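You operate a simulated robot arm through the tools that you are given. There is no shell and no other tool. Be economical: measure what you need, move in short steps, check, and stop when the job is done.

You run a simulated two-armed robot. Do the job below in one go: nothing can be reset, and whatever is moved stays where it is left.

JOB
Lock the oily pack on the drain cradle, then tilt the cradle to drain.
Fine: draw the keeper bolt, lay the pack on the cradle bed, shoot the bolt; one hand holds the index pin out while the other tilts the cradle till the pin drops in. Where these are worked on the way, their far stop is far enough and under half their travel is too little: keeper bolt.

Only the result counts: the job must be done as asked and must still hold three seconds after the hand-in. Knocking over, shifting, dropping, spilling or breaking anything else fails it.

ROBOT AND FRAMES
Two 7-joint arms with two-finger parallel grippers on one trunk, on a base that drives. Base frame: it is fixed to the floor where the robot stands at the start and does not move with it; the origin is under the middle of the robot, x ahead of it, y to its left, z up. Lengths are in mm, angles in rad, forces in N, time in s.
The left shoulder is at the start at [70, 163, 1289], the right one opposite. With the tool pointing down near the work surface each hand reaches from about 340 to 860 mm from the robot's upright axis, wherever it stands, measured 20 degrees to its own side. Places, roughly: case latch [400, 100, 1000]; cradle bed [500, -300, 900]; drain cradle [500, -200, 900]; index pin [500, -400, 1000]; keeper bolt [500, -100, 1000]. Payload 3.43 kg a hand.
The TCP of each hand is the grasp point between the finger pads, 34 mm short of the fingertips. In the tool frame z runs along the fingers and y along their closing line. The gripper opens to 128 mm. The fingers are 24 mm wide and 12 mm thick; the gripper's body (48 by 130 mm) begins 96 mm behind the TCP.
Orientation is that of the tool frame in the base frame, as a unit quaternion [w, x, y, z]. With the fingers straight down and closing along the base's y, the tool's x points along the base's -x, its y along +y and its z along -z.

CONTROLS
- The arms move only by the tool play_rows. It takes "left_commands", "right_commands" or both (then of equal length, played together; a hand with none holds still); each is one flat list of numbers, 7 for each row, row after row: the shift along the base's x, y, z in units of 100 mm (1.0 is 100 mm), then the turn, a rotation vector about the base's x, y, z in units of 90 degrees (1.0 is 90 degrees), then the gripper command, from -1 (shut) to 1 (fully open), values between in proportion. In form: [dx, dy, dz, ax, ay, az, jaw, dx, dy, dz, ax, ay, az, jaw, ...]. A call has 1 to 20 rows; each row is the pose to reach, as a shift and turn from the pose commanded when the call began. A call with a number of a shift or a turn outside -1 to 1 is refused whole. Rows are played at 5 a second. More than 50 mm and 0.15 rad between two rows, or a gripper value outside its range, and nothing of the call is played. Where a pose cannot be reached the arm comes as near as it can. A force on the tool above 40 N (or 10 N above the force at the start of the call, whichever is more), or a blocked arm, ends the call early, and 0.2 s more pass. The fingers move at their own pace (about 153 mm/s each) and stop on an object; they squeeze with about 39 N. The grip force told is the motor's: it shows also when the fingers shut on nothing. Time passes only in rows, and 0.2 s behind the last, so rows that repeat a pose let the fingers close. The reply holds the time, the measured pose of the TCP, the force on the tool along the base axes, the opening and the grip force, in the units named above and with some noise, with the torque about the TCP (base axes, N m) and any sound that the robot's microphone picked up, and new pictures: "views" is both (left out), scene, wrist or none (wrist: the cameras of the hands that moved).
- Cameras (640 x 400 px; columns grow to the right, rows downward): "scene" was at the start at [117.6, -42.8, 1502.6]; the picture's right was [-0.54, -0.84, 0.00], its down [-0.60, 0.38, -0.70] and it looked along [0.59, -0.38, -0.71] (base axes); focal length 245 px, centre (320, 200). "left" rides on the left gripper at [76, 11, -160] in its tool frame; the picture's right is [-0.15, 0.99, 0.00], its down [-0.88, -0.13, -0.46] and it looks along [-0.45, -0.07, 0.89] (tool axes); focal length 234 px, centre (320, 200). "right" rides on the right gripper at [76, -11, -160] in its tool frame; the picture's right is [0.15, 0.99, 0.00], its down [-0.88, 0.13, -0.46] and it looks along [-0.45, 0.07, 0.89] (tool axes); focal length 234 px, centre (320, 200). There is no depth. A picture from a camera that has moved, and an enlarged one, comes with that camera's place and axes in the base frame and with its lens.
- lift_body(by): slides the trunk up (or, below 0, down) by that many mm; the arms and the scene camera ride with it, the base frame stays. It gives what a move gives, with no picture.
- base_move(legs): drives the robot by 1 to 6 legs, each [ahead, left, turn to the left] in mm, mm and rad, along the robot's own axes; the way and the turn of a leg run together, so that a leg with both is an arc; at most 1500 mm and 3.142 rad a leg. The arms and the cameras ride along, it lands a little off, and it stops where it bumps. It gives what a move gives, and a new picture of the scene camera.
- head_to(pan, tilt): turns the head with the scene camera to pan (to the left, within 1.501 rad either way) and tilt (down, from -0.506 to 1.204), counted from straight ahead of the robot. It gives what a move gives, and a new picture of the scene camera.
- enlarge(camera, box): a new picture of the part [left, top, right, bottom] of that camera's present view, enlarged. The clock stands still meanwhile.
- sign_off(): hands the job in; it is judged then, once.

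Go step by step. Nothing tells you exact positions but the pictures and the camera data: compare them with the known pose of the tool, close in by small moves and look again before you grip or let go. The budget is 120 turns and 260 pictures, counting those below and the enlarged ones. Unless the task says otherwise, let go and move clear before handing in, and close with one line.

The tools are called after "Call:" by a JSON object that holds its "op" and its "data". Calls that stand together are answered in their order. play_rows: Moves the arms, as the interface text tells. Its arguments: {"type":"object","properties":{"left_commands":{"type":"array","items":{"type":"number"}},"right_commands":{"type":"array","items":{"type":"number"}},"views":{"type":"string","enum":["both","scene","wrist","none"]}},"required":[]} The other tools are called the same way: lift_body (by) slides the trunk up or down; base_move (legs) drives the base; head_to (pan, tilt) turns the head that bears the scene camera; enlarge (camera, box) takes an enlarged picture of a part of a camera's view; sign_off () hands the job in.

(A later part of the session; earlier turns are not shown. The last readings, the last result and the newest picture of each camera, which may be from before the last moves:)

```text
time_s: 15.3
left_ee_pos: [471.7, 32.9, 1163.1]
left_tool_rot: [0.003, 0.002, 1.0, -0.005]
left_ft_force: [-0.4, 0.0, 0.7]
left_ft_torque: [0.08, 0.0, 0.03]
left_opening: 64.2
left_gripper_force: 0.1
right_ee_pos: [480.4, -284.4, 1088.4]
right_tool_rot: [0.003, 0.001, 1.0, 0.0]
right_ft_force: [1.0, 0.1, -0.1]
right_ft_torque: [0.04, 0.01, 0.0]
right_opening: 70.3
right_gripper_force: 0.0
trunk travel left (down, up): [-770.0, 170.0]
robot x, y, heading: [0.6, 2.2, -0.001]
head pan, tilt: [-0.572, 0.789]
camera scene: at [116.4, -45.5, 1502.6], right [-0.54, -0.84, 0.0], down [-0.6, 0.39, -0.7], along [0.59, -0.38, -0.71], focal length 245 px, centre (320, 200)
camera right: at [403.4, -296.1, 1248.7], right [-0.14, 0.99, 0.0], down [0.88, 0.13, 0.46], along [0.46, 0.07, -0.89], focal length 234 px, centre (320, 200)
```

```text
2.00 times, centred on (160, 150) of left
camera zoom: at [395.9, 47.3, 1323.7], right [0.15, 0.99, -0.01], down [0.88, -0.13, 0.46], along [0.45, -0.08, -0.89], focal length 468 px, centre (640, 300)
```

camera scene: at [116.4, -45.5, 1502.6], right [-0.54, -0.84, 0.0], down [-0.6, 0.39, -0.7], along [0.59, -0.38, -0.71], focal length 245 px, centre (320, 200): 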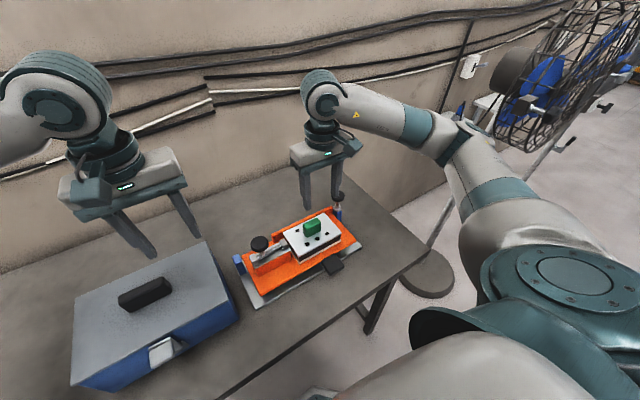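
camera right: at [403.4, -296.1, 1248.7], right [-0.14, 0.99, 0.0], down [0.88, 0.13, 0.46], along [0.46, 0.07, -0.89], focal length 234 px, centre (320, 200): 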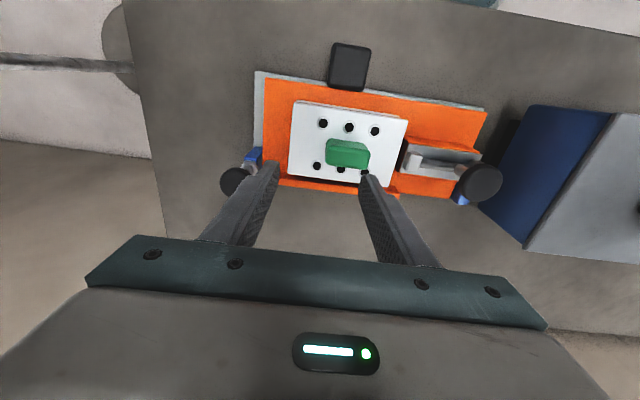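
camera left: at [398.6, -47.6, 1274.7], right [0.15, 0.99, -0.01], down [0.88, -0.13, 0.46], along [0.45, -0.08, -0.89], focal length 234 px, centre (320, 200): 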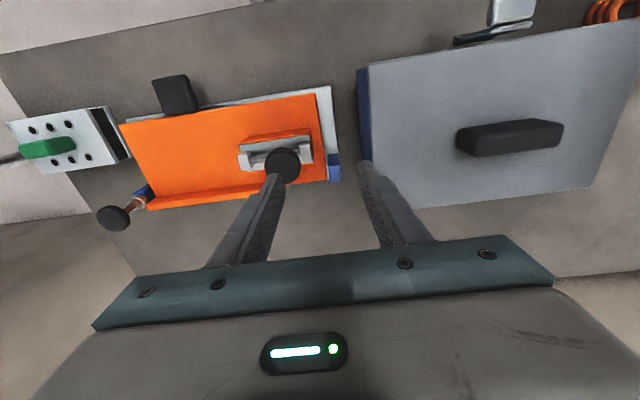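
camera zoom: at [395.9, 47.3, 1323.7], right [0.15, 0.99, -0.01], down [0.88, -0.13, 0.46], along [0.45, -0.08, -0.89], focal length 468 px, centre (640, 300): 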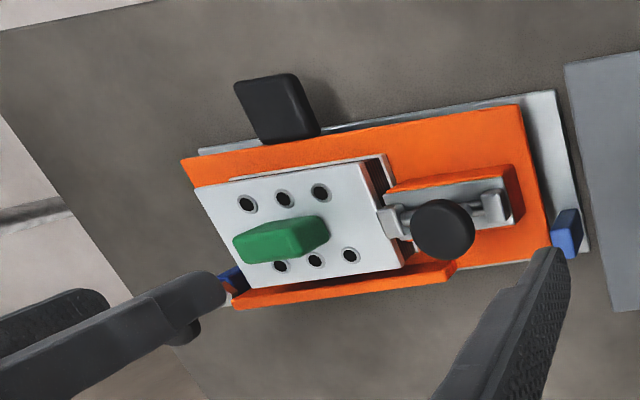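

The pack is on the bed. I'm moving the left hand back over the bolt knob at about (481,-109) and parking the right hand clear towards the pin.

Call:
{"op": "play_rows", "data": {"left_commands": [0.03, -0.35, 0, 0, 0, 0, 0.2, 0.05, -0.7, 0, 0, 0, 0, 0.2, 0.08, -1.0, -0.2, 0, 0, 0, 0.2], "right_commands": [0.1, -0.3, 0.1, 0, 0, 0, 0, 0.3, -0.6, 0.2, 0, 0, 0, 0, 0.45, -0.85, 0.3, 0, 0, 0, 0], "views": "none"}}

Call:
{"op": "play_rows", "data": {"left_commands": [0.0, -0.3, -0.3, 0, 0, 0, 0.2, 0.0, -0.42, -0.6, 0, 0, 0, 0.2, 0.0, -0.42, -0.8, 0, 0, 0, 0.2], "views": "wrist"}}

```text
time_s: 16.1
left_ee_pos: [480.8, -67.1, 1142.3]
left_tool_rot: [0.001, 0.001, 1.0, -0.006]
left_ft_force: [0.3, 0.8, 0.1]
left_ft_torque: [0.0, 0.04, -0.01]
left_opening: 76.8
left_gripper_force: 0.0
right_ee_pos: [525.2, -369.3, 1116.4]
right_tool_rot: [0.003, 0.001, 1.0, 0.0]
right_ft_force: [0.3, 0.7, -0.3]
right_ft_torque: [0.03, 0.0, 0.02]
right_opening: 64.0
right_gripper_force: 0.0
trunk travel left (down, up): [-770.0, 170.0]
robot x, y, heading: [0.5, -0.4, 0.004]
head pan, tilt: [-0.572, 0.789]
```

```text
time_s: 16.9
left_ee_pos: [481.0, -108.4, 1063.2]
left_tool_rot: [0.003, 0.001, 1.0, -0.006]
left_ft_force: [0.3, 0.8, 0.0]
left_ft_torque: [-0.01, 0.03, -0.01]
left_opening: 76.7
left_gripper_force: 0.1
right_ee_pos: [524.7, -368.2, 1116.9]
right_tool_rot: [0.003, 0.001, 1.0, -0.001]
right_ft_force: [-0.3, -0.5, 0.6]
right_ft_torque: [0.02, 0.0, 0.03]
right_opening: 63.9
right_gripper_force: 0.0
trunk travel left (down, up): [-770.0, 170.0]
robot x, y, heading: [-0.7, -1.8, -0.003]
head pan, tilt: [-0.572, 0.789]
camera left: at [405.4, -95.0, 1223.8], right [0.15, 0.99, -0.01], down [0.88, -0.13, 0.46], along [0.45, -0.08, -0.89], focal length 234 px, centre (320, 200)
```

left: 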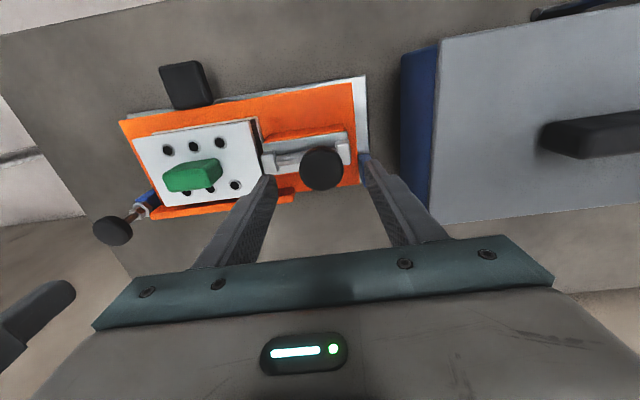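

Aligned. I'm descending to z≈1017 and gripping, then shooting the bolt towards -y.

Call:
{"op": "play_rows", "data": {"left_commands": [0, 0, -0.25, 0, 0, 0, 0.2, 0, 0, -0.47, 0, 0, 0, 0.2, 0, 0, -0.47, 0, 0, 0, -0.5, 0, 0, -0.47, 0, 0, 0, -1, 0, 0, -0.47, 0, 0, 0, -1], "views": "none"}}

Call:
{"op": "play_rows", "data": {"left_commands": [0, -0.08, 0, 0, 0, 0, -1, 0, -0.16, 0, 0, 0, 0, -1, 0, -0.24, 0, 0, 0, 0, -1, 0, -0.3, 0, 0, 0, 0, -1, 0, -0.35, 0, 0, 0, 0, -1, 0, -0.4, 0, 0, 0, 0, -1], "views": "wrist"}}

Call:
{"op": "enlarge", "data": {"camera": "scene", "box": [220, 170, 380, 290]}}

```text
time_s: 18.1
left_ee_pos: [479.9, -107.6, 1015.7]
left_tool_rot: [0.002, 0.002, 1.0, -0.006]
left_ft_force: [-0.2, -1.1, -4.3]
left_ft_torque: [0.16, -0.43, 0.02]
left_opening: 41.1
left_gripper_force: 44.9
right_ee_pos: [524.7, -369.2, 1117.5]
right_tool_rot: [0.003, 0.002, 1.0, -0.001]
right_ft_force: [-0.1, 0.3, -0.5]
right_ft_torque: [0.03, 0.0, 0.02]
right_opening: 63.8
right_gripper_force: 0.0
trunk travel left (down, up): [-770.0, 170.0]
robot x, y, heading: [-0.3, -1.5, 0.004]
head pan, tilt: [-0.572, 0.789]
```

```text
time_s: 19.5
left_ee_pos: [479.3, -144.1, 1017.9]
left_tool_rot: [0.002, 0.001, 1.0, -0.005]
left_ft_force: [-8.1, 16.0, -2.9]
left_ft_torque: [-0.1, 0.21, -0.04]
left_opening: 41.0
left_gripper_force: 45.4
right_ee_pos: [524.1, -366.2, 1118.3]
right_tool_rot: [0.004, 0.001, 1.0, -0.001]
right_ft_force: [0.2, 0.0, -1.3]
right_ft_torque: [-0.06, 0.0, 0.02]
right_opening: 63.7
right_gripper_force: 0.0
trunk travel left (down, up): [-770.0, 170.0]
robot x, y, heading: [-0.0, 1.0, -0.002]
head pan, tilt: [-0.572, 0.789]
camera left: at [404.6, -130.1, 1176.9], right [0.15, 0.99, -0.01], down [0.88, -0.13, 0.46], along [0.45, -0.08, -0.89], focal length 234 px, centre (320, 200)
```

left: 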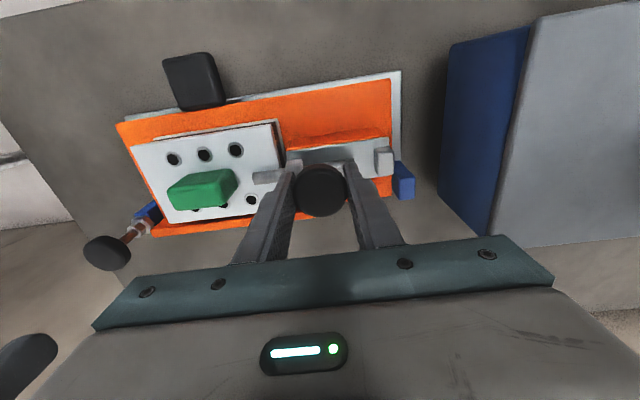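

```text
3.33 times, centred on (300, 230) of scene
camera zoom: at [116.6, -40.4, 1502.9], right [-0.54, -0.84, 0.0], down [-0.6, 0.38, -0.7], along [0.59, -0.38, -0.71], focal length 816 px, centre (387, 100)
```

zoom: 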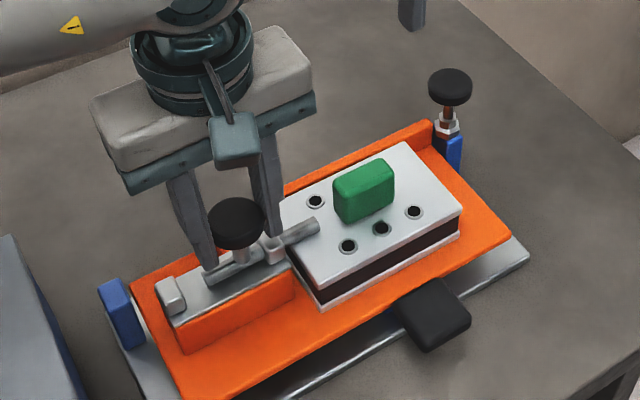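

The bolt is shot to its stop, over the pack plate. I'm releasing the knob, rising, and then driving the robot 200 mm to the right so both hands reach the tab and pin well.

Call:
{"op": "play_rows", "data": {"left_commands": [0, 0.02, 0, 0, 0, 0, -0.1, 0, 0.02, 0, 0, 0, 0, 0, 0, 0.02, 0.4, 0, 0, 0, 0, 0, 0.02, 0.8, 0, 0, 0, 0, 0, 0.02, 1, 0, 0, 0, 0], "views": "none"}}

Call:
{"op": "base_move", "data": {"legs": [[0, -200, 0]]}}

Call:
{"op": "enlarge", "data": {"camera": "left", "box": [120, 0, 520, 250]}}

```text
time_s: 20.7
left_ee_pos: [482.2, -144.8, 1119.4]
left_tool_rot: [0.002, 0.002, 1.0, -0.007]
left_ft_force: [0.2, -0.5, 0.6]
left_ft_torque: [-0.01, 0.01, 0.03]
left_opening: 63.9
left_gripper_force: 0.0
right_ee_pos: [524.9, -368.0, 1117.5]
right_tool_rot: [0.004, 0.002, 1.0, 0.0]
right_ft_force: [-0.2, 0.8, -0.6]
right_ft_torque: [0.01, -0.01, 0.0]
right_opening: 63.9
right_gripper_force: 0.1
trunk travel left (down, up): [-770.0, 170.0]
robot x, y, heading: [1.6, 1.9, -0.001]
head pan, tilt: [-0.572, 0.789]
```

```text
time_s: 22.3
left_ee_pos: [478.2, -312.0, 1121.9]
left_tool_rot: [0.004, 0.0, 1.0, -0.011]
left_ft_force: [0.0, 0.4, -1.0]
left_ft_torque: [0.0, 0.02, 0.0]
left_opening: 64.0
left_gripper_force: 0.0
right_ee_pos: [520.5, -534.4, 1123.8]
right_tool_rot: [0.005, -0.002, 1.0, -0.003]
right_ft_force: [0.2, 0.4, 0.0]
right_ft_torque: [-0.01, -0.02, 0.02]
right_opening: 64.0
right_gripper_force: 0.1
trunk travel left (down, up): [-770.0, 170.0]
robot x, y, heading: [-3.4, -181.6, 0.001]
head pan, tilt: [-0.572, 0.789]
stopped in leg 1: the robot was blocked; the commanded pose is now the measured one
camera scene: at [110.9, -208.7, 1503.4], right [-0.54, -0.84, 0.01], down [-0.59, 0.38, -0.71], along [0.59, -0.39, -0.7], focal length 245 px, centre (320, 200)
```

scene: 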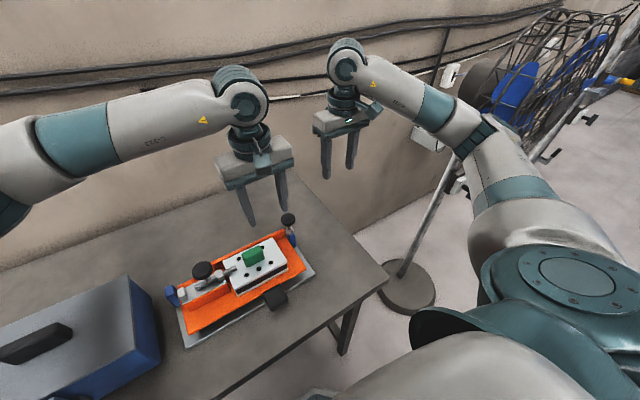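

```text
1.60 times, centred on (320, 125) of left
camera zoom: at [401.8, -297.2, 1281.4], right [0.15, 0.99, -0.02], down [0.88, -0.12, 0.47], along [0.46, -0.09, -0.89], focal length 375 px, centre (320, 320)
```

zoom: 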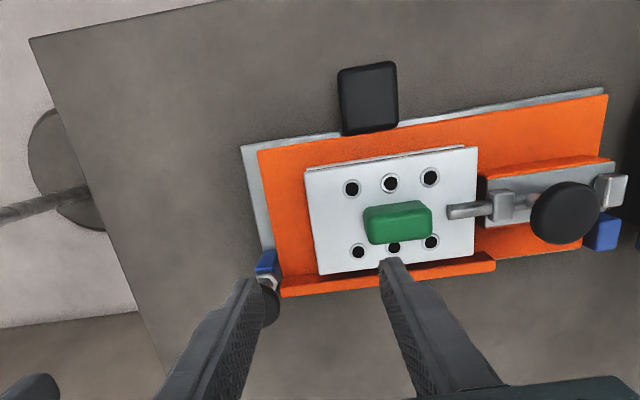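

The base was blocked after about 180 mm. I'm backing off 40 mm to the left at once to relieve any contact.

Call:
{"op": "base_move", "data": {"legs": [[0, 40, 0]]}}

Call:
{"op": "head_to", "data": {"pan": -1.2, "tilt": 0.9}}

Call:
{"op": "head_to", "data": {"pan": -0.3, "tilt": 1.2}}

```text
time_s: 23.1
left_ee_pos: [481.0, -289.5, 1117.7]
left_tool_rot: [0.001, 0.001, 1.0, -0.005]
left_ft_force: [-0.7, -0.7, 0.7]
left_ft_torque: [0.08, 0.01, 0.03]
left_opening: 64.0
left_gripper_force: 0.0
right_ee_pos: [524.8, -512.4, 1115.6]
right_tool_rot: [0.003, -0.001, 1.0, 0.004]
right_ft_force: [0.2, -1.0, 0.2]
right_ft_torque: [0.09, -0.01, -0.01]
right_opening: 63.9
right_gripper_force: 0.1
trunk travel left (down, up): [-770.0, 170.0]
robot x, y, heading: [-2.8, -144.4, -0.002]
head pan, tilt: [-0.572, 0.789]
camera scene: at [116.7, -190.7, 1502.3], right [-0.54, -0.84, 0.0], down [-0.6, 0.39, -0.7], along [0.59, -0.38, -0.71], focal length 245 px, centre (320, 200)
```

scene: 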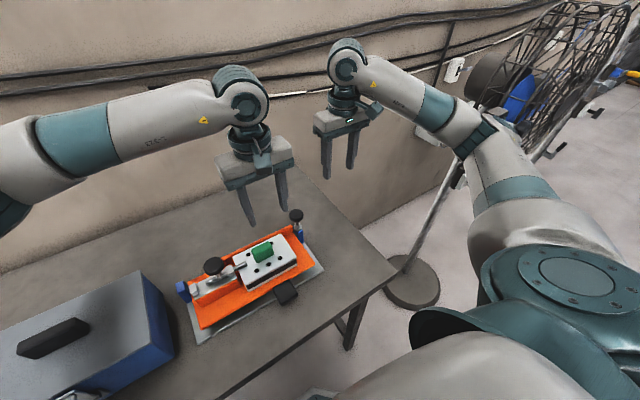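

```text
time_s: 24.2
left_ee_pos: [481.1, -285.8, 1118.5]
left_tool_rot: [0.002, 0.002, 1.0, -0.006]
left_ft_force: [0.2, 0.0, 0.0]
left_ft_torque: [-0.01, 0.0, -0.01]
left_opening: 63.9
left_gripper_force: 0.1
right_ee_pos: [524.1, -507.1, 1117.5]
right_tool_rot: [0.003, -0.001, 1.0, 0.001]
right_ft_force: [-0.3, 0.2, -0.1]
right_ft_torque: [0.02, 0.0, 0.02]
right_opening: 64.1
right_gripper_force: 0.0
trunk travel left (down, up): [-770.0, 170.0]
robot x, y, heading: [1.3, -141.4, 0.002]
head pan, tilt: [-1.201, 0.901]
camera scene: at [75.4, -211.4, 1493.9], right [-0.93, -0.36, 0.0], down [-0.28, 0.73, -0.62], along [0.22, -0.58, -0.78], focal length 245 px, centre (320, 200)
```

scene: 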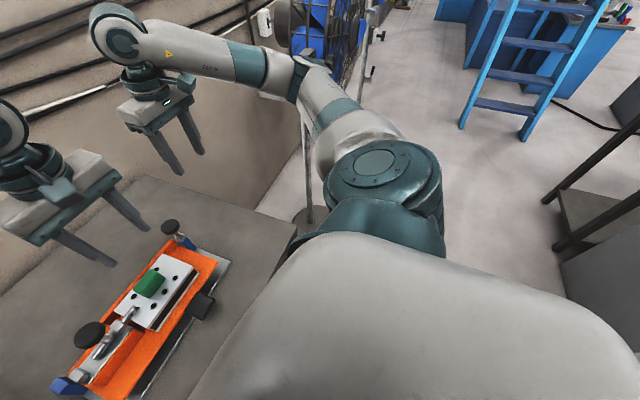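

```text
time_s: 25.4
left_ee_pos: [482.1, -285.0, 1118.5]
left_tool_rot: [0.002, 0.002, 1.0, -0.006]
left_ft_force: [0.0, -0.1, 0.5]
left_ft_torque: [-0.02, 0.02, 0.01]
left_opening: 64.2
left_gripper_force: 0.1
right_ee_pos: [524.9, -507.4, 1118.5]
right_tool_rot: [0.003, -0.001, 1.0, 0.001]
right_ft_force: [-0.3, 0.5, -0.1]
right_ft_torque: [0.01, -0.01, -0.04]
right_opening: 64.0
right_gripper_force: 0.0
trunk travel left (down, up): [-770.0, 170.0]
robot x, y, heading: [-4.2, -143.7, 0.002]
head pan, tilt: [-0.3, 1.201]
camera scene: at [101.7, -157.2, 1474.1], right [-0.3, -0.95, 0.0], down [-0.89, 0.28, -0.36], along [0.35, -0.11, -0.93], focal length 245 px, centre (320, 200)
```

scene: 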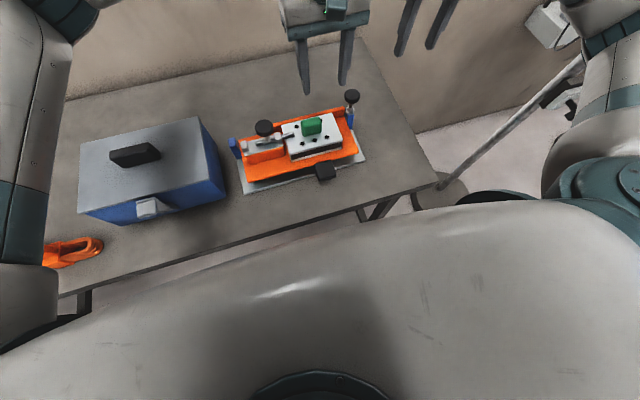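

Nothing looks displaced; the right elbow probably neared the stand. The pin knob refines to (523,-371,1000). I'm bringing the right hand above it.

Call:
{"op": "play_rows", "data": {"right_commands": [0, 0.35, 0, 0, 0, 0, 0, 0, 0.7, 0, 0, 0, 0, 0, 0, 1.0, -0.1, 0, 0, 0, 0], "left_commands": [-0.1, 0.3, 0, 0, 0, 0, 0.5, -0.2, 0.6, 0, 0, 0, 0, 0.5, -0.3, 0.9, 0.1, 0, 0, 0, 0.5], "views": "none"}}

Call:
{"op": "play_rows", "data": {"right_commands": [0, 0.2, -0.2, 0, 0, 0, 0, -0.01, 0.37, -0.4, 0, 0, 0, 0.1], "views": "both"}}

Call:
{"op": "enlarge", "data": {"camera": "scene", "box": [220, 60, 400, 200]}}

```text
time_s: 26.2
left_ee_pos: [451.5, -192.5, 1130.3]
left_tool_rot: [0.002, 0.002, 1.0, -0.007]
left_ft_force: [0.1, 0.4, -0.6]
left_ft_torque: [-0.02, -0.03, 0.0]
left_opening: 96.0
left_gripper_force: 0.1
right_ee_pos: [524.8, -406.1, 1111.6]
right_tool_rot: [0.003, 0.0, 1.0, 0.0]
right_ft_force: [0.1, -0.1, 0.4]
right_ft_torque: [-0.04, -0.02, 0.03]
right_opening: 64.1
right_gripper_force: 0.1
trunk travel left (down, up): [-770.0, 170.0]
robot x, y, heading: [1.6, -144.4, 0.001]
head pan, tilt: [-0.3, 1.201]
```

```text
time_s: 26.8
left_ee_pos: [452.5, -194.7, 1129.6]
left_tool_rot: [0.002, 0.002, 1.0, -0.006]
left_ft_force: [-0.2, -0.4, -0.6]
left_ft_torque: [0.0, 0.01, -0.02]
left_opening: 96.3
left_gripper_force: 0.1
right_ee_pos: [526.0, -369.3, 1066.3]
right_tool_rot: [0.004, -0.001, 1.0, 0.001]
right_ft_force: [-0.1, -1.0, -0.3]
right_ft_torque: [0.0, -0.01, -0.03]
right_opening: 70.5
right_gripper_force: 0.1
trunk travel left (down, up): [-770.0, 170.0]
robot x, y, heading: [0.0, -140.3, -0.002]
head pan, tilt: [-0.3, 1.201]
camera scene: at [102.0, -156.2, 1474.1], right [-0.3, -0.95, 0.0], down [-0.89, 0.28, -0.36], along [0.35, -0.11, -0.93], focal length 245 px, centre (320, 200)
camera right: at [447.7, -380.6, 1226.9], right [-0.15, 0.99, 0.0], down [0.88, 0.13, 0.46], along [0.46, 0.07, -0.89], focal length 234 px, centre (320, 200)
```

scene: 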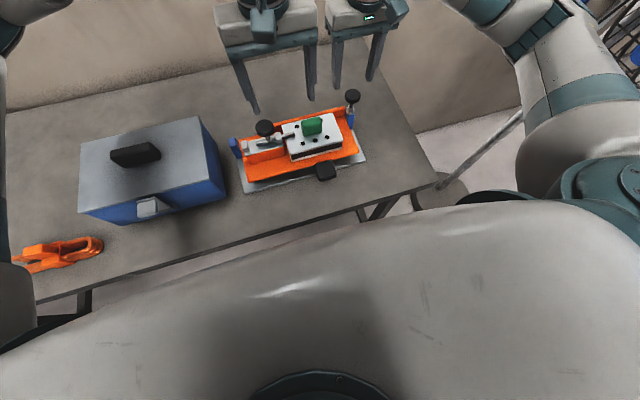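
right: 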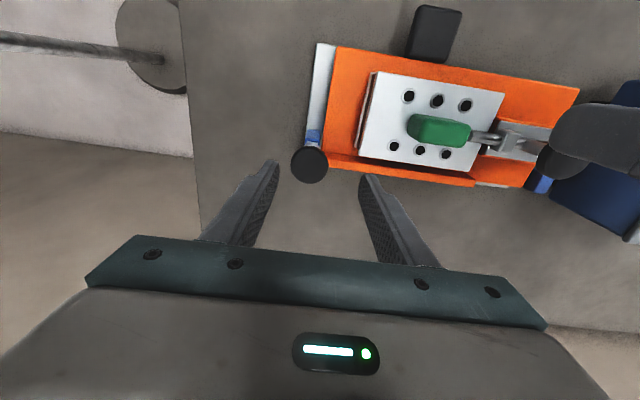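

```text
2.86 times, centred on (310, 130) of scene
camera zoom: at [102.0, -156.2, 1474.1], right [-0.3, -0.95, 0.0], down [-0.89, 0.28, -0.36], along [0.35, -0.11, -0.93], focal length 700 px, centre (349, 400)
```

zoom: 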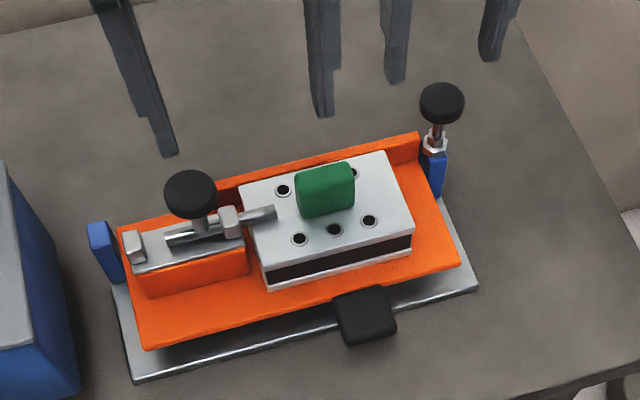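

The right camera puts the knob at y≈-379. I'm shifting -8 mm in y and descending partway.

Call:
{"op": "play_rows", "data": {"right_commands": [-0.01, -0.09, -0.2, 0, 0, 0, 0.1, -0.01, -0.09, -0.45, 0, 0, 0, 0.1], "views": "wrist"}}

Call:
{"op": "enlarge", "data": {"camera": "scene", "box": [300, 40, 400, 140]}}

```text
time_s: 27.4
left_ee_pos: [451.7, -194.7, 1128.9]
left_tool_rot: [0.002, 0.002, 1.0, -0.007]
left_ft_force: [0.6, -0.4, -0.6]
left_ft_torque: [-0.03, 0.0, 0.02]
left_opening: 95.8
left_gripper_force: 0.0
right_ee_pos: [523.1, -377.8, 1020.2]
right_tool_rot: [0.004, 0.0, 1.0, 0.001]
right_ft_force: [-0.2, 0.3, -0.8]
right_ft_torque: [0.01, 0.01, 0.01]
right_opening: 70.2
right_gripper_force: 0.1
trunk travel left (down, up): [-770.0, 170.0]
robot x, y, heading: [0.1, -141.0, -0.001]
head pan, tilt: [-0.3, 1.201]
camera right: at [444.9, -389.3, 1181.2], right [-0.15, 0.99, 0.0], down [0.88, 0.13, 0.46], along [0.46, 0.07, -0.89], focal length 234 px, centre (320, 200)
```

right: 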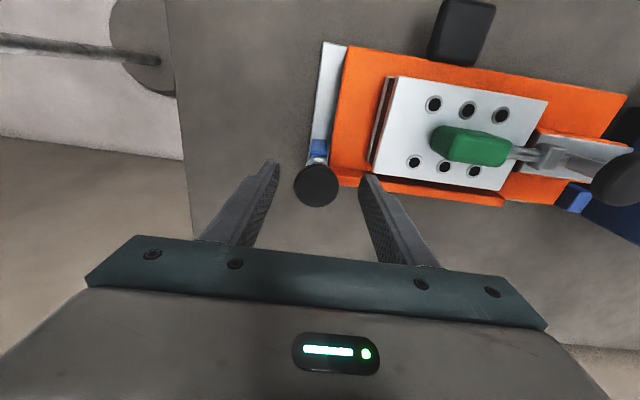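

```text
4.00 times, centred on (350, 90) of scene
camera zoom: at [101.9, -157.0, 1474.1], right [-0.3, -0.95, 0.0], down [-0.89, 0.28, -0.36], along [0.35, -0.11, -0.93], focal length 980 px, centre (200, 640)
```

zoom: 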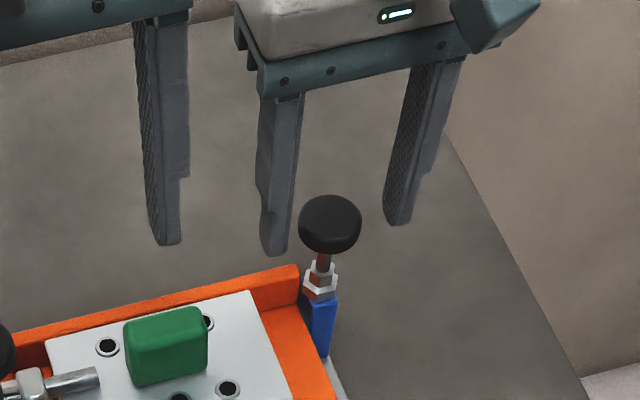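

The fingers straddle the pin knob, with the nut top at about z 956. I'm lowering 18 mm and closing.

Call:
{"op": "play_rows", "data": {"right_commands": [0.01, -0.02, -0.18, 0, 0, 0, 0.1, 0.01, -0.02, -0.18, 0, 0, 0, -0.5, 0.01, -0.02, -0.18, 0, 0, 0, -1, 0.01, -0.02, -0.18, 0, 0, 0, -1], "views": "wrist"}}

Call:
{"op": "enlarge", "data": {"camera": "scene", "box": [300, 40, 400, 140]}}

```text
time_s: 28.4
left_ee_pos: [451.0, -193.0, 1129.0]
left_tool_rot: [0.002, 0.001, 1.0, -0.006]
left_ft_force: [0.4, 0.0, -0.1]
left_ft_torque: [-0.04, -0.01, -0.02]
left_opening: 95.9
left_gripper_force: 0.1
right_ee_pos: [523.7, -379.4, 1002.8]
right_tool_rot: [0.004, -0.001, 1.0, 0.001]
right_ft_force: [-1.8, 5.4, -0.9]
right_ft_torque: [0.13, 0.08, 0.19]
right_opening: 38.9
right_gripper_force: 44.6
trunk travel left (down, up): [-770.0, 170.0]
robot x, y, heading: [0.6, -144.5, -0.006]
head pan, tilt: [-0.3, 1.201]
camera right: at [446.1, -391.1, 1164.2], right [-0.15, 0.99, 0.0], down [0.88, 0.13, 0.46], along [0.46, 0.07, -0.89], focal length 234 px, centre (320, 200)
```

right: 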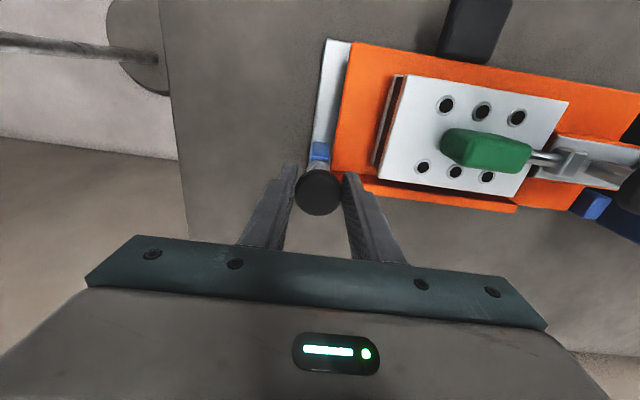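

```text
4.00 times, centred on (350, 90) of scene
camera zoom: at [101.4, -156.1, 1474.1], right [-0.3, -0.95, 0.0], down [-0.89, 0.28, -0.36], along [0.35, -0.11, -0.93], focal length 980 px, centre (200, 640)
```

zoom: 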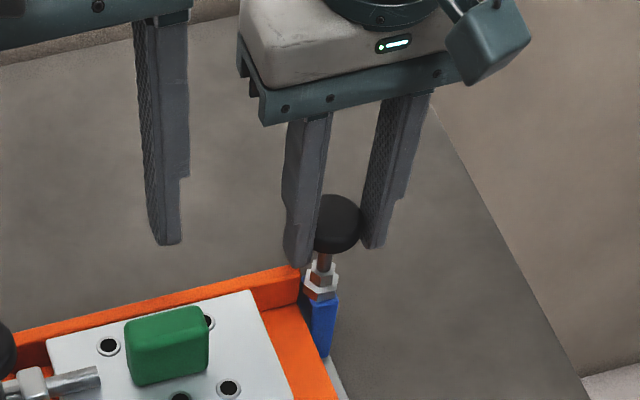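

The pin knob is gripped (38.9 mm). Now the left hand goes over the tilt tab at about (375,-259), pitched about 25° so its wrist stays on the robot's side.

Call:
{"op": "play_rows", "data": {"left_commands": [-0.2, -0.1, 0, 0, -0.07, 0, 0.5, -0.4, -0.2, 0, 0, -0.14, 0, 0.5, -0.6, -0.3, 0, 0, -0.21, 0, 0.5, -0.8, -0.45, 0, 0, -0.28, 0, 0.5, -0.8, -0.65, -0.3, 0, -0.28, 0, 0.5, -0.8, -0.65, -0.6, 0, -0.28, 0, 0.5, -0.8, -0.65, -1, 0, -0.28, 0, 0.5], "views": "both"}}

Call:
{"op": "enlarge", "data": {"camera": "scene", "box": [240, 60, 400, 200]}}

```text
time_s: 30.0
left_ee_pos: [370.1, -259.0, 1027.5]
left_tool_rot: [0.22, 0.003, 0.975, -0.007]
left_ft_force: [0.4, -0.1, -0.2]
left_ft_torque: [-0.01, 0.0, -0.06]
left_opening: 95.8
left_gripper_force: 0.1
right_ee_pos: [524.3, -379.4, 1005.1]
right_tool_rot: [0.004, -0.001, 1.0, 0.0]
right_ft_force: [-1.5, 8.0, -3.2]
right_ft_torque: [0.28, -0.27, 0.2]
right_opening: 38.9
right_gripper_force: 45.4
trunk travel left (down, up): [-770.0, 170.0]
robot x, y, heading: [-1.4, -142.5, -0.005]
head pan, tilt: [-0.3, 1.201]
camera scene: at [101.3, -155.7, 1474.2], right [-0.3, -0.95, 0.0], down [-0.89, 0.28, -0.36], along [0.35, -0.11, -0.93], focal length 245 px, centre (320, 200)
camera left: at [234.5, -245.8, 1140.3], right [0.14, 0.99, 0.05], down [0.6, -0.13, 0.79], along [0.79, -0.08, -0.61], focal length 234 px, centre (320, 200)
```

scene: 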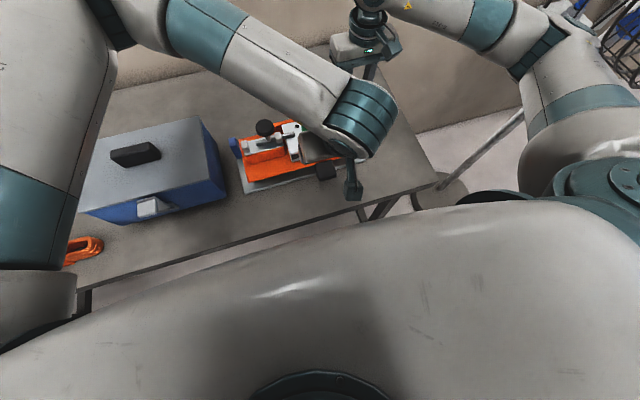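
left: 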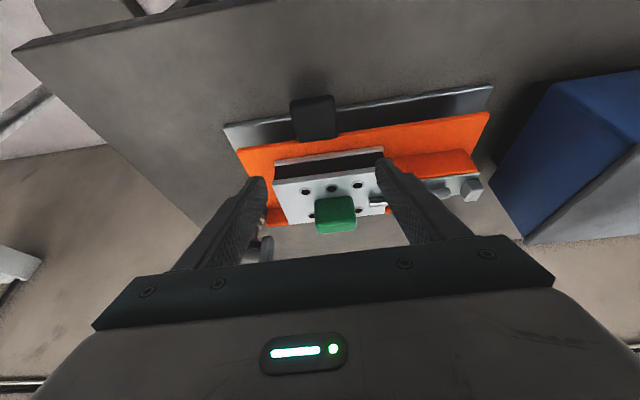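

```text
2.86 times, centred on (320, 130) of scene
camera zoom: at [101.3, -155.7, 1474.2], right [-0.3, -0.95, 0.0], down [-0.89, 0.28, -0.36], along [0.35, -0.11, -0.93], focal length 700 px, centre (320, 400)
```

zoom: 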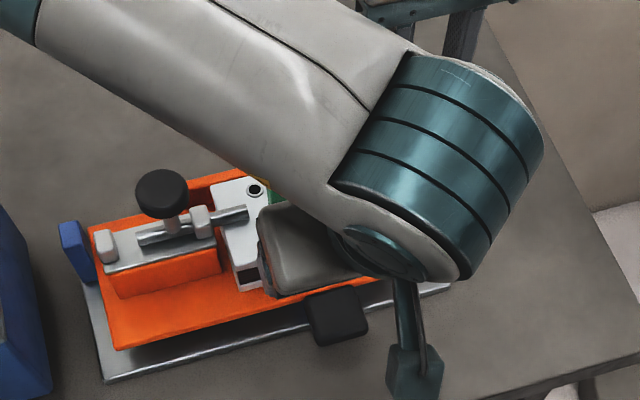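

The tab centre is at (380,-262), 50 mm wide. I'm descending so the fingers straddle it.

Call:
{"op": "play_rows", "data": {"left_commands": [0.03, -0.03, -0.35, 0, 0, 0, 0.5, 0.05, -0.03, -0.7, 0, 0, 0, 0.5, 0.07, -0.03, -0.95, 0, 0, 0, 0.5], "views": "wrist"}}

Call:
{"op": "enlarge", "data": {"camera": "left", "box": [200, 60, 440, 220]}}

```text
time_s: 30.8
left_ee_pos: [378.0, -263.0, 933.8]
left_tool_rot: [0.221, 0.003, 0.975, -0.007]
left_ft_force: [0.2, 0.8, -0.3]
left_ft_torque: [-0.03, -0.01, -0.02]
left_opening: 95.9
left_gripper_force: 0.1
right_ee_pos: [524.7, -381.3, 1004.2]
right_tool_rot: [0.003, -0.001, 1.0, 0.001]
right_ft_force: [-2.3, 9.4, -1.6]
right_ft_torque: [0.2, 0.01, 0.02]
right_opening: 38.8
right_gripper_force: 45.0
trunk travel left (down, up): [-770.0, 170.0]
robot x, y, heading: [2.2, -144.0, 0.002]
head pan, tilt: [-0.3, 1.201]
camera left: at [242.9, -248.2, 1046.0], right [0.14, 0.99, 0.05], down [0.6, -0.13, 0.79], along [0.79, -0.08, -0.61], focal length 234 px, centre (320, 200)
```

left: 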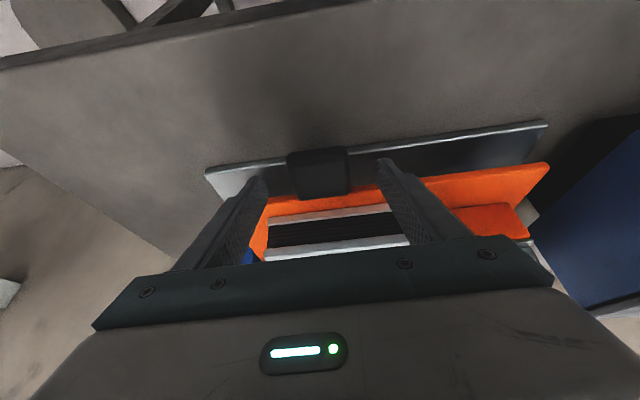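

```text
2.50 times, centred on (320, 140) of left
camera zoom: at [242.9, -248.2, 1046.0], right [0.14, 0.99, 0.05], down [0.6, -0.13, 0.79], along [0.79, -0.08, -0.61], focal length 585 px, centre (320, 350)
```

zoom: 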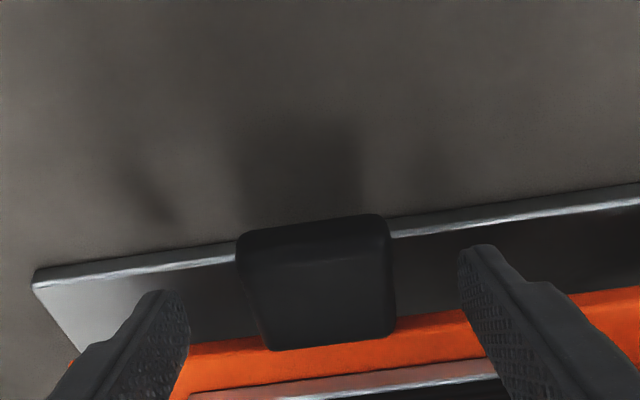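

The tab is centred between the fingers. I'm lowering to z≈908 and closing.

Call:
{"op": "play_rows", "data": {"left_commands": [0, -0.01, -0.25, 0, 0, 0, 0.5, 0, -0.01, -0.25, 0, 0, 0, 0, 0, -0.01, -0.25, 0, 0, 0, -1, 0, -0.01, -0.25, 0, 0, 0, -1], "views": "wrist"}}

Call:
{"op": "enlarge", "data": {"camera": "left", "box": [200, 60, 440, 220]}}

```text
time_s: 31.8
left_ee_pos: [378.2, -262.6, 908.5]
left_tool_rot: [0.221, 0.003, 0.975, -0.006]
left_ft_force: [-1.9, 2.8, -1.0]
left_ft_torque: [0.95, -0.56, 0.92]
left_opening: 50.1
left_gripper_force: 45.2
right_ee_pos: [522.8, -379.9, 1005.6]
right_tool_rot: [0.003, -0.001, 1.0, 0.0]
right_ft_force: [-1.7, 7.5, -1.8]
right_ft_torque: [0.14, 0.3, 0.01]
right_opening: 38.9
right_gripper_force: 44.5
trunk travel left (down, up): [-770.0, 170.0]
robot x, y, heading: [-3.2, -141.4, -0.004]
head pan, tilt: [-0.3, 1.201]
camera left: at [241.5, -248.0, 1021.1], right [0.14, 0.99, 0.05], down [0.6, -0.13, 0.79], along [0.79, -0.08, -0.61], focal length 234 px, centre (320, 200)
```

left: 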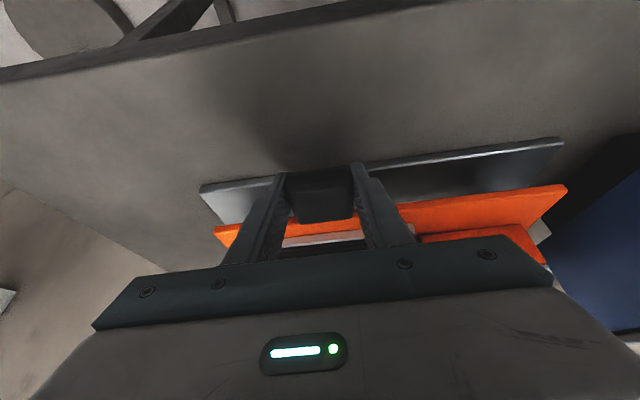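

```text
2.50 times, centred on (320, 140) of left
camera zoom: at [241.5, -248.0, 1021.1], right [0.14, 0.99, 0.05], down [0.6, -0.13, 0.79], along [0.79, -0.08, -0.61], focal length 585 px, centre (320, 350)
```

zoom: 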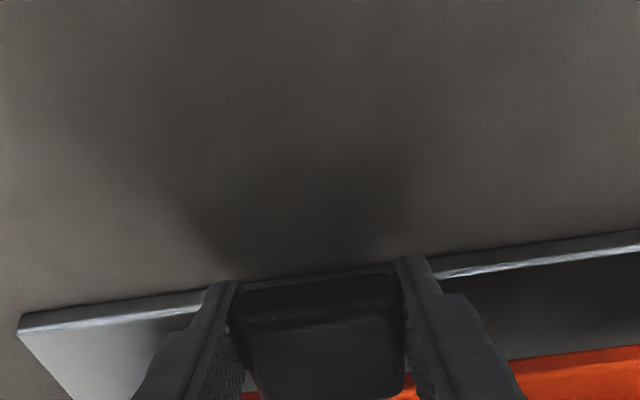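

The tab is gripped (50 mm). Now the right hand pulls the index pin straight up in small steps.

Call:
{"op": "play_rows", "data": {"right_commands": [0, 0, 0.05, 0, 0, 0, -1, 0, 0, 0.1, 0, 0, 0, -1, 0, 0, 0.15, 0, 0, 0, -1, 0, 0, 0.15, 0, 0, 0, -1], "views": "wrist"}}

Call:
{"op": "enlarge", "data": {"camera": "right", "box": [240, 100, 440, 260]}}

Call:
{"op": "enlarge", "data": {"camera": "scene", "box": [280, 40, 420, 180]}}

```text
time_s: 32.8
left_ee_pos: [376.3, -262.6, 907.5]
left_tool_rot: [0.22, 0.003, 0.975, -0.006]
left_ft_force: [-11.5, 6.7, 7.6]
left_ft_torque: [1.04, -1.18, 1.73]
left_opening: 50.0
left_gripper_force: 45.0
right_ee_pos: [523.0, -380.5, 1019.7]
right_tool_rot: [0.003, 0.0, 1.0, 0.0]
right_ft_force: [8.1, 7.1, -17.5]
right_ft_torque: [0.2, -0.58, 0.03]
right_opening: 39.1
right_gripper_force: 45.0
trunk travel left (down, up): [-770.0, 170.0]
robot x, y, heading: [3.6, -142.6, -0.002]
head pan, tilt: [-0.3, 1.201]
camera right: at [446.1, -390.7, 1179.1], right [-0.15, 0.99, 0.0], down [0.88, 0.13, 0.46], along [0.46, 0.07, -0.89], focal length 234 px, centre (320, 200)
```

right: 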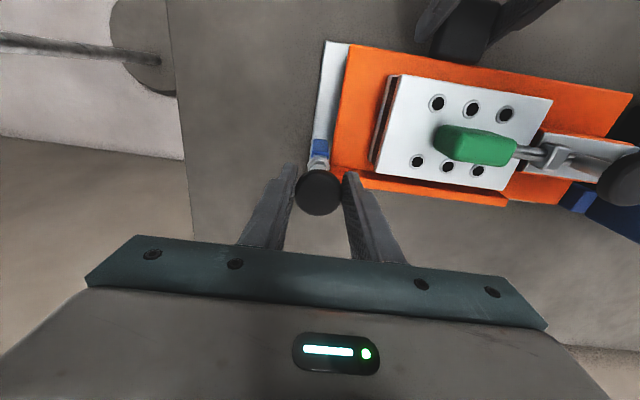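

```text
2.50 times, centred on (340, 180) of right
camera zoom: at [446.1, -390.7, 1179.1], right [-0.15, 0.99, 0.0], down [0.88, 0.13, 0.46], along [0.46, 0.07, -0.89], focal length 585 px, centre (270, 250)
```

zoom: 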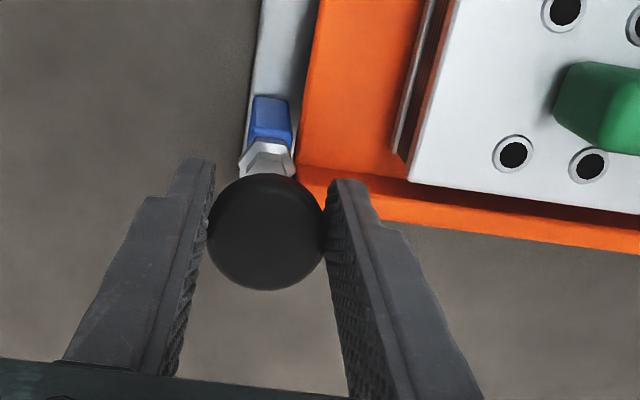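

```text
2.86 times, centred on (350, 110) of scene
camera zoom: at [102.1, -155.4, 1474.0], right [-0.3, -0.95, 0.0], down [-0.89, 0.28, -0.36], along [0.35, -0.11, -0.93], focal length 700 px, centre (234, 457)
```

zoom: 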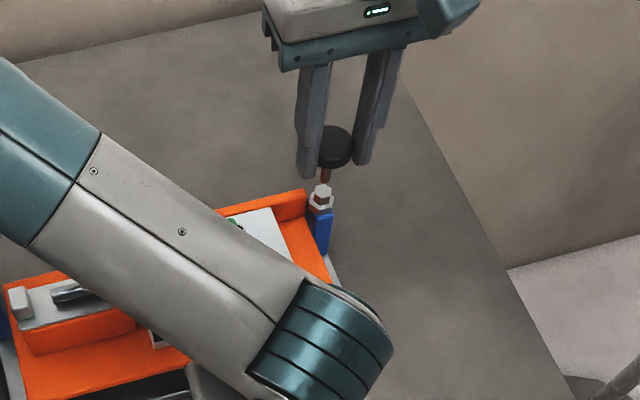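

The pin is out 15 mm against about 17 N of spring. I'm trying the first 5° of tilt with the left hand along the arc, the right hand holding.

Call:
{"op": "play_rows", "data": {"left_commands": [0.005, 0, 0.05, 0, 0.01, 0, -1, 0.01, 0, 0.1, 0, 0.02, 0, -1, 0.016, 0, 0.137, 0, 0.028, 0, -1], "right_commands": [0, 0, 0, 0, 0, 0, -1, 0, 0, 0, 0, 0, 0, -1, 0, 0, 0, 0, 0, 0, -1], "views": "wrist"}}

```text
time_s: 33.6
left_ee_pos: [378.7, -261.9, 922.4]
left_tool_rot: [0.195, 0.003, 0.981, -0.004]
left_ft_force: [-23.5, 15.1, -12.6]
left_ft_torque: [0.48, 1.29, 1.57]
left_opening: 50.2
left_gripper_force: 45.2
right_ee_pos: [522.6, -379.9, 1019.0]
right_tool_rot: [0.002, 0.0, 1.0, 0.0]
right_ft_force: [9.9, 4.9, -15.4]
right_ft_torque: [0.05, 0.24, 0.1]
right_opening: 38.5
right_gripper_force: 44.5
trunk travel left (down, up): [-770.0, 170.0]
robot x, y, heading: [-0.6, -141.5, 0.0]
head pan, tilt: [-0.3, 1.201]
camera right: at [446.2, -390.5, 1179.3], right [-0.15, 0.99, 0.0], down [0.88, 0.13, 0.46], along [0.46, 0.07, -0.89], focal length 234 px, centre (320, 200)
camera left: at [248.3, -248.1, 1040.7], right [0.14, 0.99, 0.05], down [0.64, -0.13, 0.76], along [0.76, -0.08, -0.65], focal length 234 px, centre (320, 200)
```

right: 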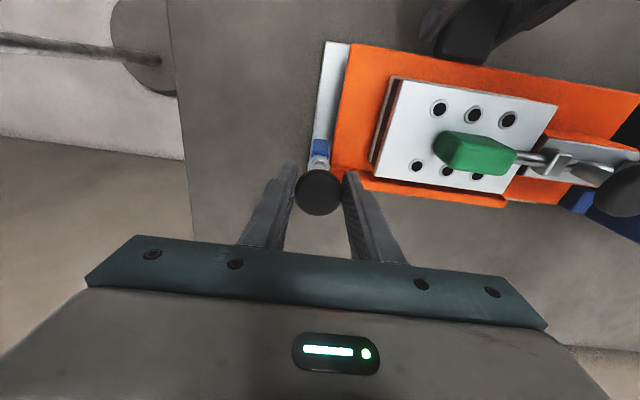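
left: 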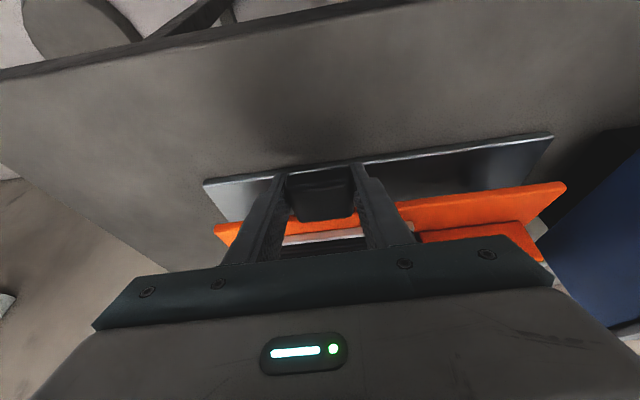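

The cradle is tilting freely. The x and y reaction suggests I lead too much in x, so I'm trimming that and continuing to about 10°.

Call:
{"op": "play_rows", "data": {"left_commands": [-0.02, 0.01, 0.03, 0, 0.01, 0, -1, -0.015, 0.015, 0.07, 0, 0.02, 0, -1, -0.01, 0.015, 0.11, 0, 0.028, 0, -1, 0, 0.015, 0.136, 0, 0.035, 0, -1], "right_commands": [0, 0, 0, 0, 0, 0, -1, 0, 0, 0, 0, 0, 0, -1, 0, 0, 0, 0, 0, 0, -1, 0, 0, 0, 0, 0, 0, -1], "views": "none"}}

```text
time_s: 34.6
left_ee_pos: [379.8, -262.0, 935.8]
left_tool_rot: [0.171, 0.002, 0.985, -0.006]
left_ft_force: [-15.2, 4.4, -11.9]
left_ft_torque: [0.65, 1.28, 1.78]
left_opening: 50.2
left_gripper_force: 45.1
right_ee_pos: [523.5, -379.5, 1018.8]
right_tool_rot: [0.003, -0.001, 1.0, 0.001]
right_ft_force: [5.5, 9.2, -13.2]
right_ft_torque: [0.06, 0.44, 0.04]
right_opening: 38.6
right_gripper_force: 44.5
trunk travel left (down, up): [-770.0, 170.0]
robot x, y, heading: [-0.6, -140.1, -0.009]
head pan, tilt: [-0.3, 1.201]
```

That's good; forces are lower. I'm continuing to about 20°.

Call:
{"op": "play_rows", "data": {"left_commands": [0.0, 0, 0.045, 0, 0.012, 0, -1, 0.01, 0, 0.09, 0, 0.024, 0, -1, 0.022, 0, 0.135, 0, 0.036, 0, -1, 0.033, 0, 0.178, 0, 0.048, 0, -1, 0.046, 0, 0.22, 0, 0.06, 0, -1, 0.06, 0, 0.262, 0, 0.07, 0, -1], "right_commands": [0, 0, 0, 0, 0, 0, -1, 0, 0, 0, 0, 0, 0, -1, 0, 0, 0, 0, 0, 0, -1, 0, 0, 0, 0, 0, 0, -1, 0, 0, 0, 0, 0, 0, -1, 0, 0, 0, 0, 0, 0, -1], "views": "wrist"}}

Call:
{"op": "enlarge", "data": {"camera": "right", "box": [240, 60, 540, 260]}}

```text
time_s: 36.0
left_ee_pos: [388.4, -261.5, 960.1]
left_tool_rot: [0.117, 0.002, 0.993, -0.006]
left_ft_force: [1.4, -0.2, -15.5]
left_ft_torque: [1.0, 1.43, 1.63]
left_opening: 50.0
left_gripper_force: 44.5
right_ee_pos: [524.5, -379.6, 1019.3]
right_tool_rot: [0.003, -0.001, 1.0, 0.001]
right_ft_force: [-6.9, 13.1, -9.0]
right_ft_torque: [0.28, -0.09, 0.11]
right_opening: 38.8
right_gripper_force: 45.4
trunk travel left (down, up): [-770.0, 170.0]
robot x, y, heading: [-2.8, -141.8, 0.001]
head pan, tilt: [-0.3, 1.201]
camera right: at [446.4, -391.0, 1179.2], right [-0.15, 0.99, 0.0], down [0.88, 0.13, 0.46], along [0.45, 0.07, -0.89], focal length 234 px, centre (320, 200)
camera left: at [277.3, -248.0, 1099.9], right [0.15, 0.99, 0.02], down [0.75, -0.13, 0.65], along [0.65, -0.08, -0.76], focal length 234 px, centre (320, 200)
```

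right: 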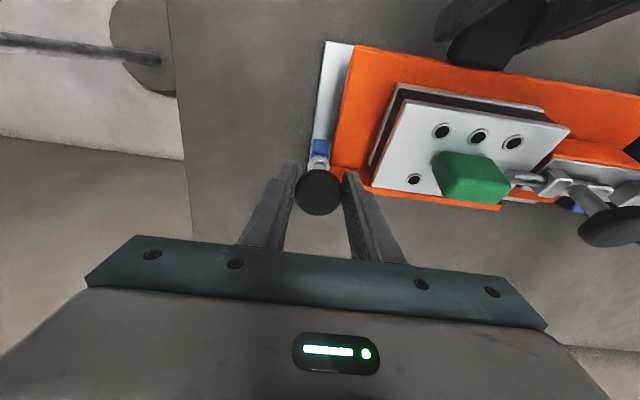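
left: 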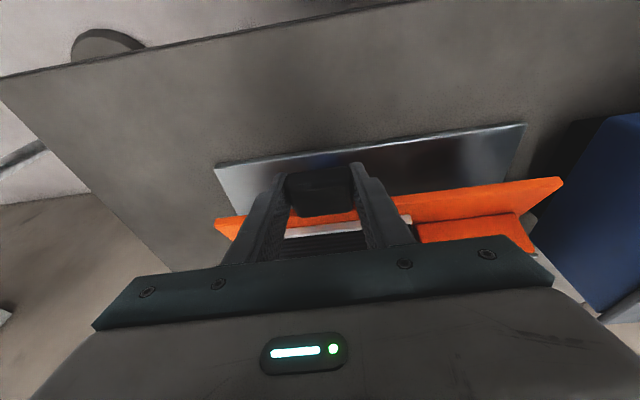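

```text
2.00 times, centred on (390, 160) of right
camera zoom: at [446.4, -391.0, 1179.2], right [-0.15, 0.99, 0.0], down [0.88, 0.13, 0.46], along [0.45, 0.07, -0.89], focal length 468 px, centre (180, 280)
```

zoom: 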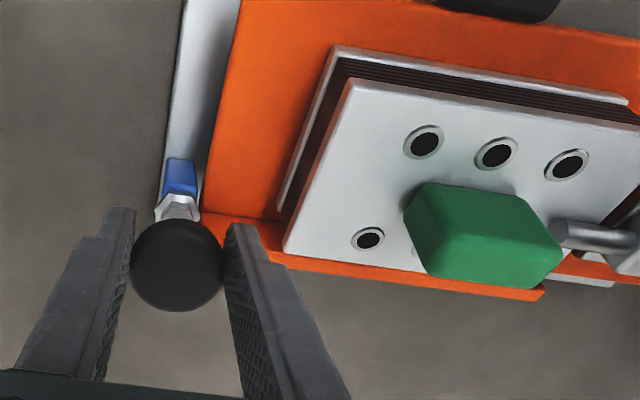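

About 20° reached with low forces and the pack held by bolt and wall. I'm continuing to about 30°.

Call:
{"op": "play_rows", "data": {"left_commands": [0.018, 0, 0.042, 0, 0.012, 0, -1, 0.037, 0, 0.083, 0, 0.024, 0, -1, 0.056, 0, 0.123, 0, 0.036, 0, -1, 0.077, 0, 0.162, 0, 0.048, 0, -1, 0.1, 0, 0.2, 0, 0.06, 0, -1, 0.122, 0, 0.238, 0, 0.07, 0, -1], "right_commands": [0, 0, 0, 0, 0, 0, -1, 0, 0, 0, 0, 0, 0, -1, 0, 0, 0, 0, 0, 0, -1, 0, 0, 0, 0, 0, 0, -1, 0, 0, 0, 0, 0, 0, -1, 0, 0, 0, 0, 0, 0, -1], "views": "wrist"}}

```text
time_s: 37.4
left_ee_pos: [397.2, -260.6, 985.6]
left_tool_rot: [0.061, 0.001, 0.998, -0.006]
left_ft_force: [-8.4, 9.7, -12.3]
left_ft_torque: [1.26, 1.54, 1.59]
left_opening: 50.1
left_gripper_force: 44.7
right_ee_pos: [523.9, -379.8, 1020.0]
right_tool_rot: [0.003, 0.0, 1.0, 0.001]
right_ft_force: [-2.8, 9.0, -13.0]
right_ft_torque: [0.22, 0.63, 0.15]
right_opening: 38.7
right_gripper_force: 44.7
trunk travel left (down, up): [-770.0, 170.0]
robot x, y, heading: [-2.0, -141.6, -0.004]
head pan, tilt: [-0.3, 1.201]
camera right: at [446.2, -390.6, 1179.3], right [-0.15, 0.99, 0.0], down [0.88, 0.13, 0.46], along [0.46, 0.07, -0.89], focal length 234 px, centre (320, 200)
camera left: at [303.1, -247.9, 1134.9], right [0.15, 0.99, 0.01], down [0.82, -0.13, 0.56], along [0.56, -0.08, -0.83], focal length 234 px, centre (320, 200)
```

right: 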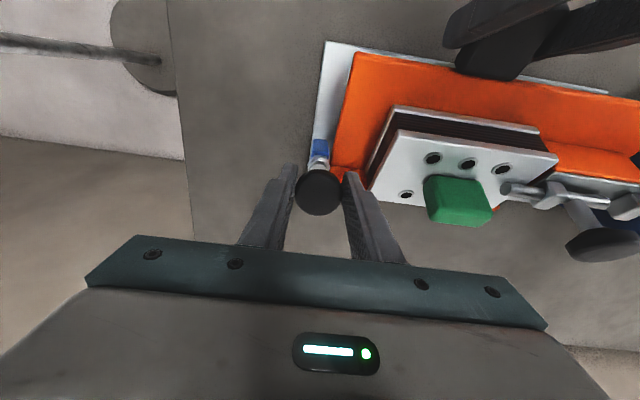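
left: 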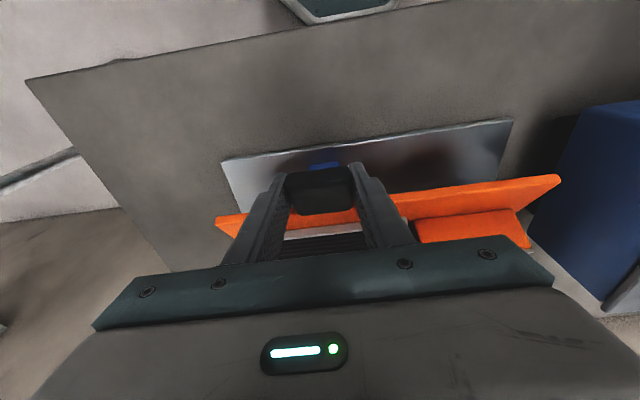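

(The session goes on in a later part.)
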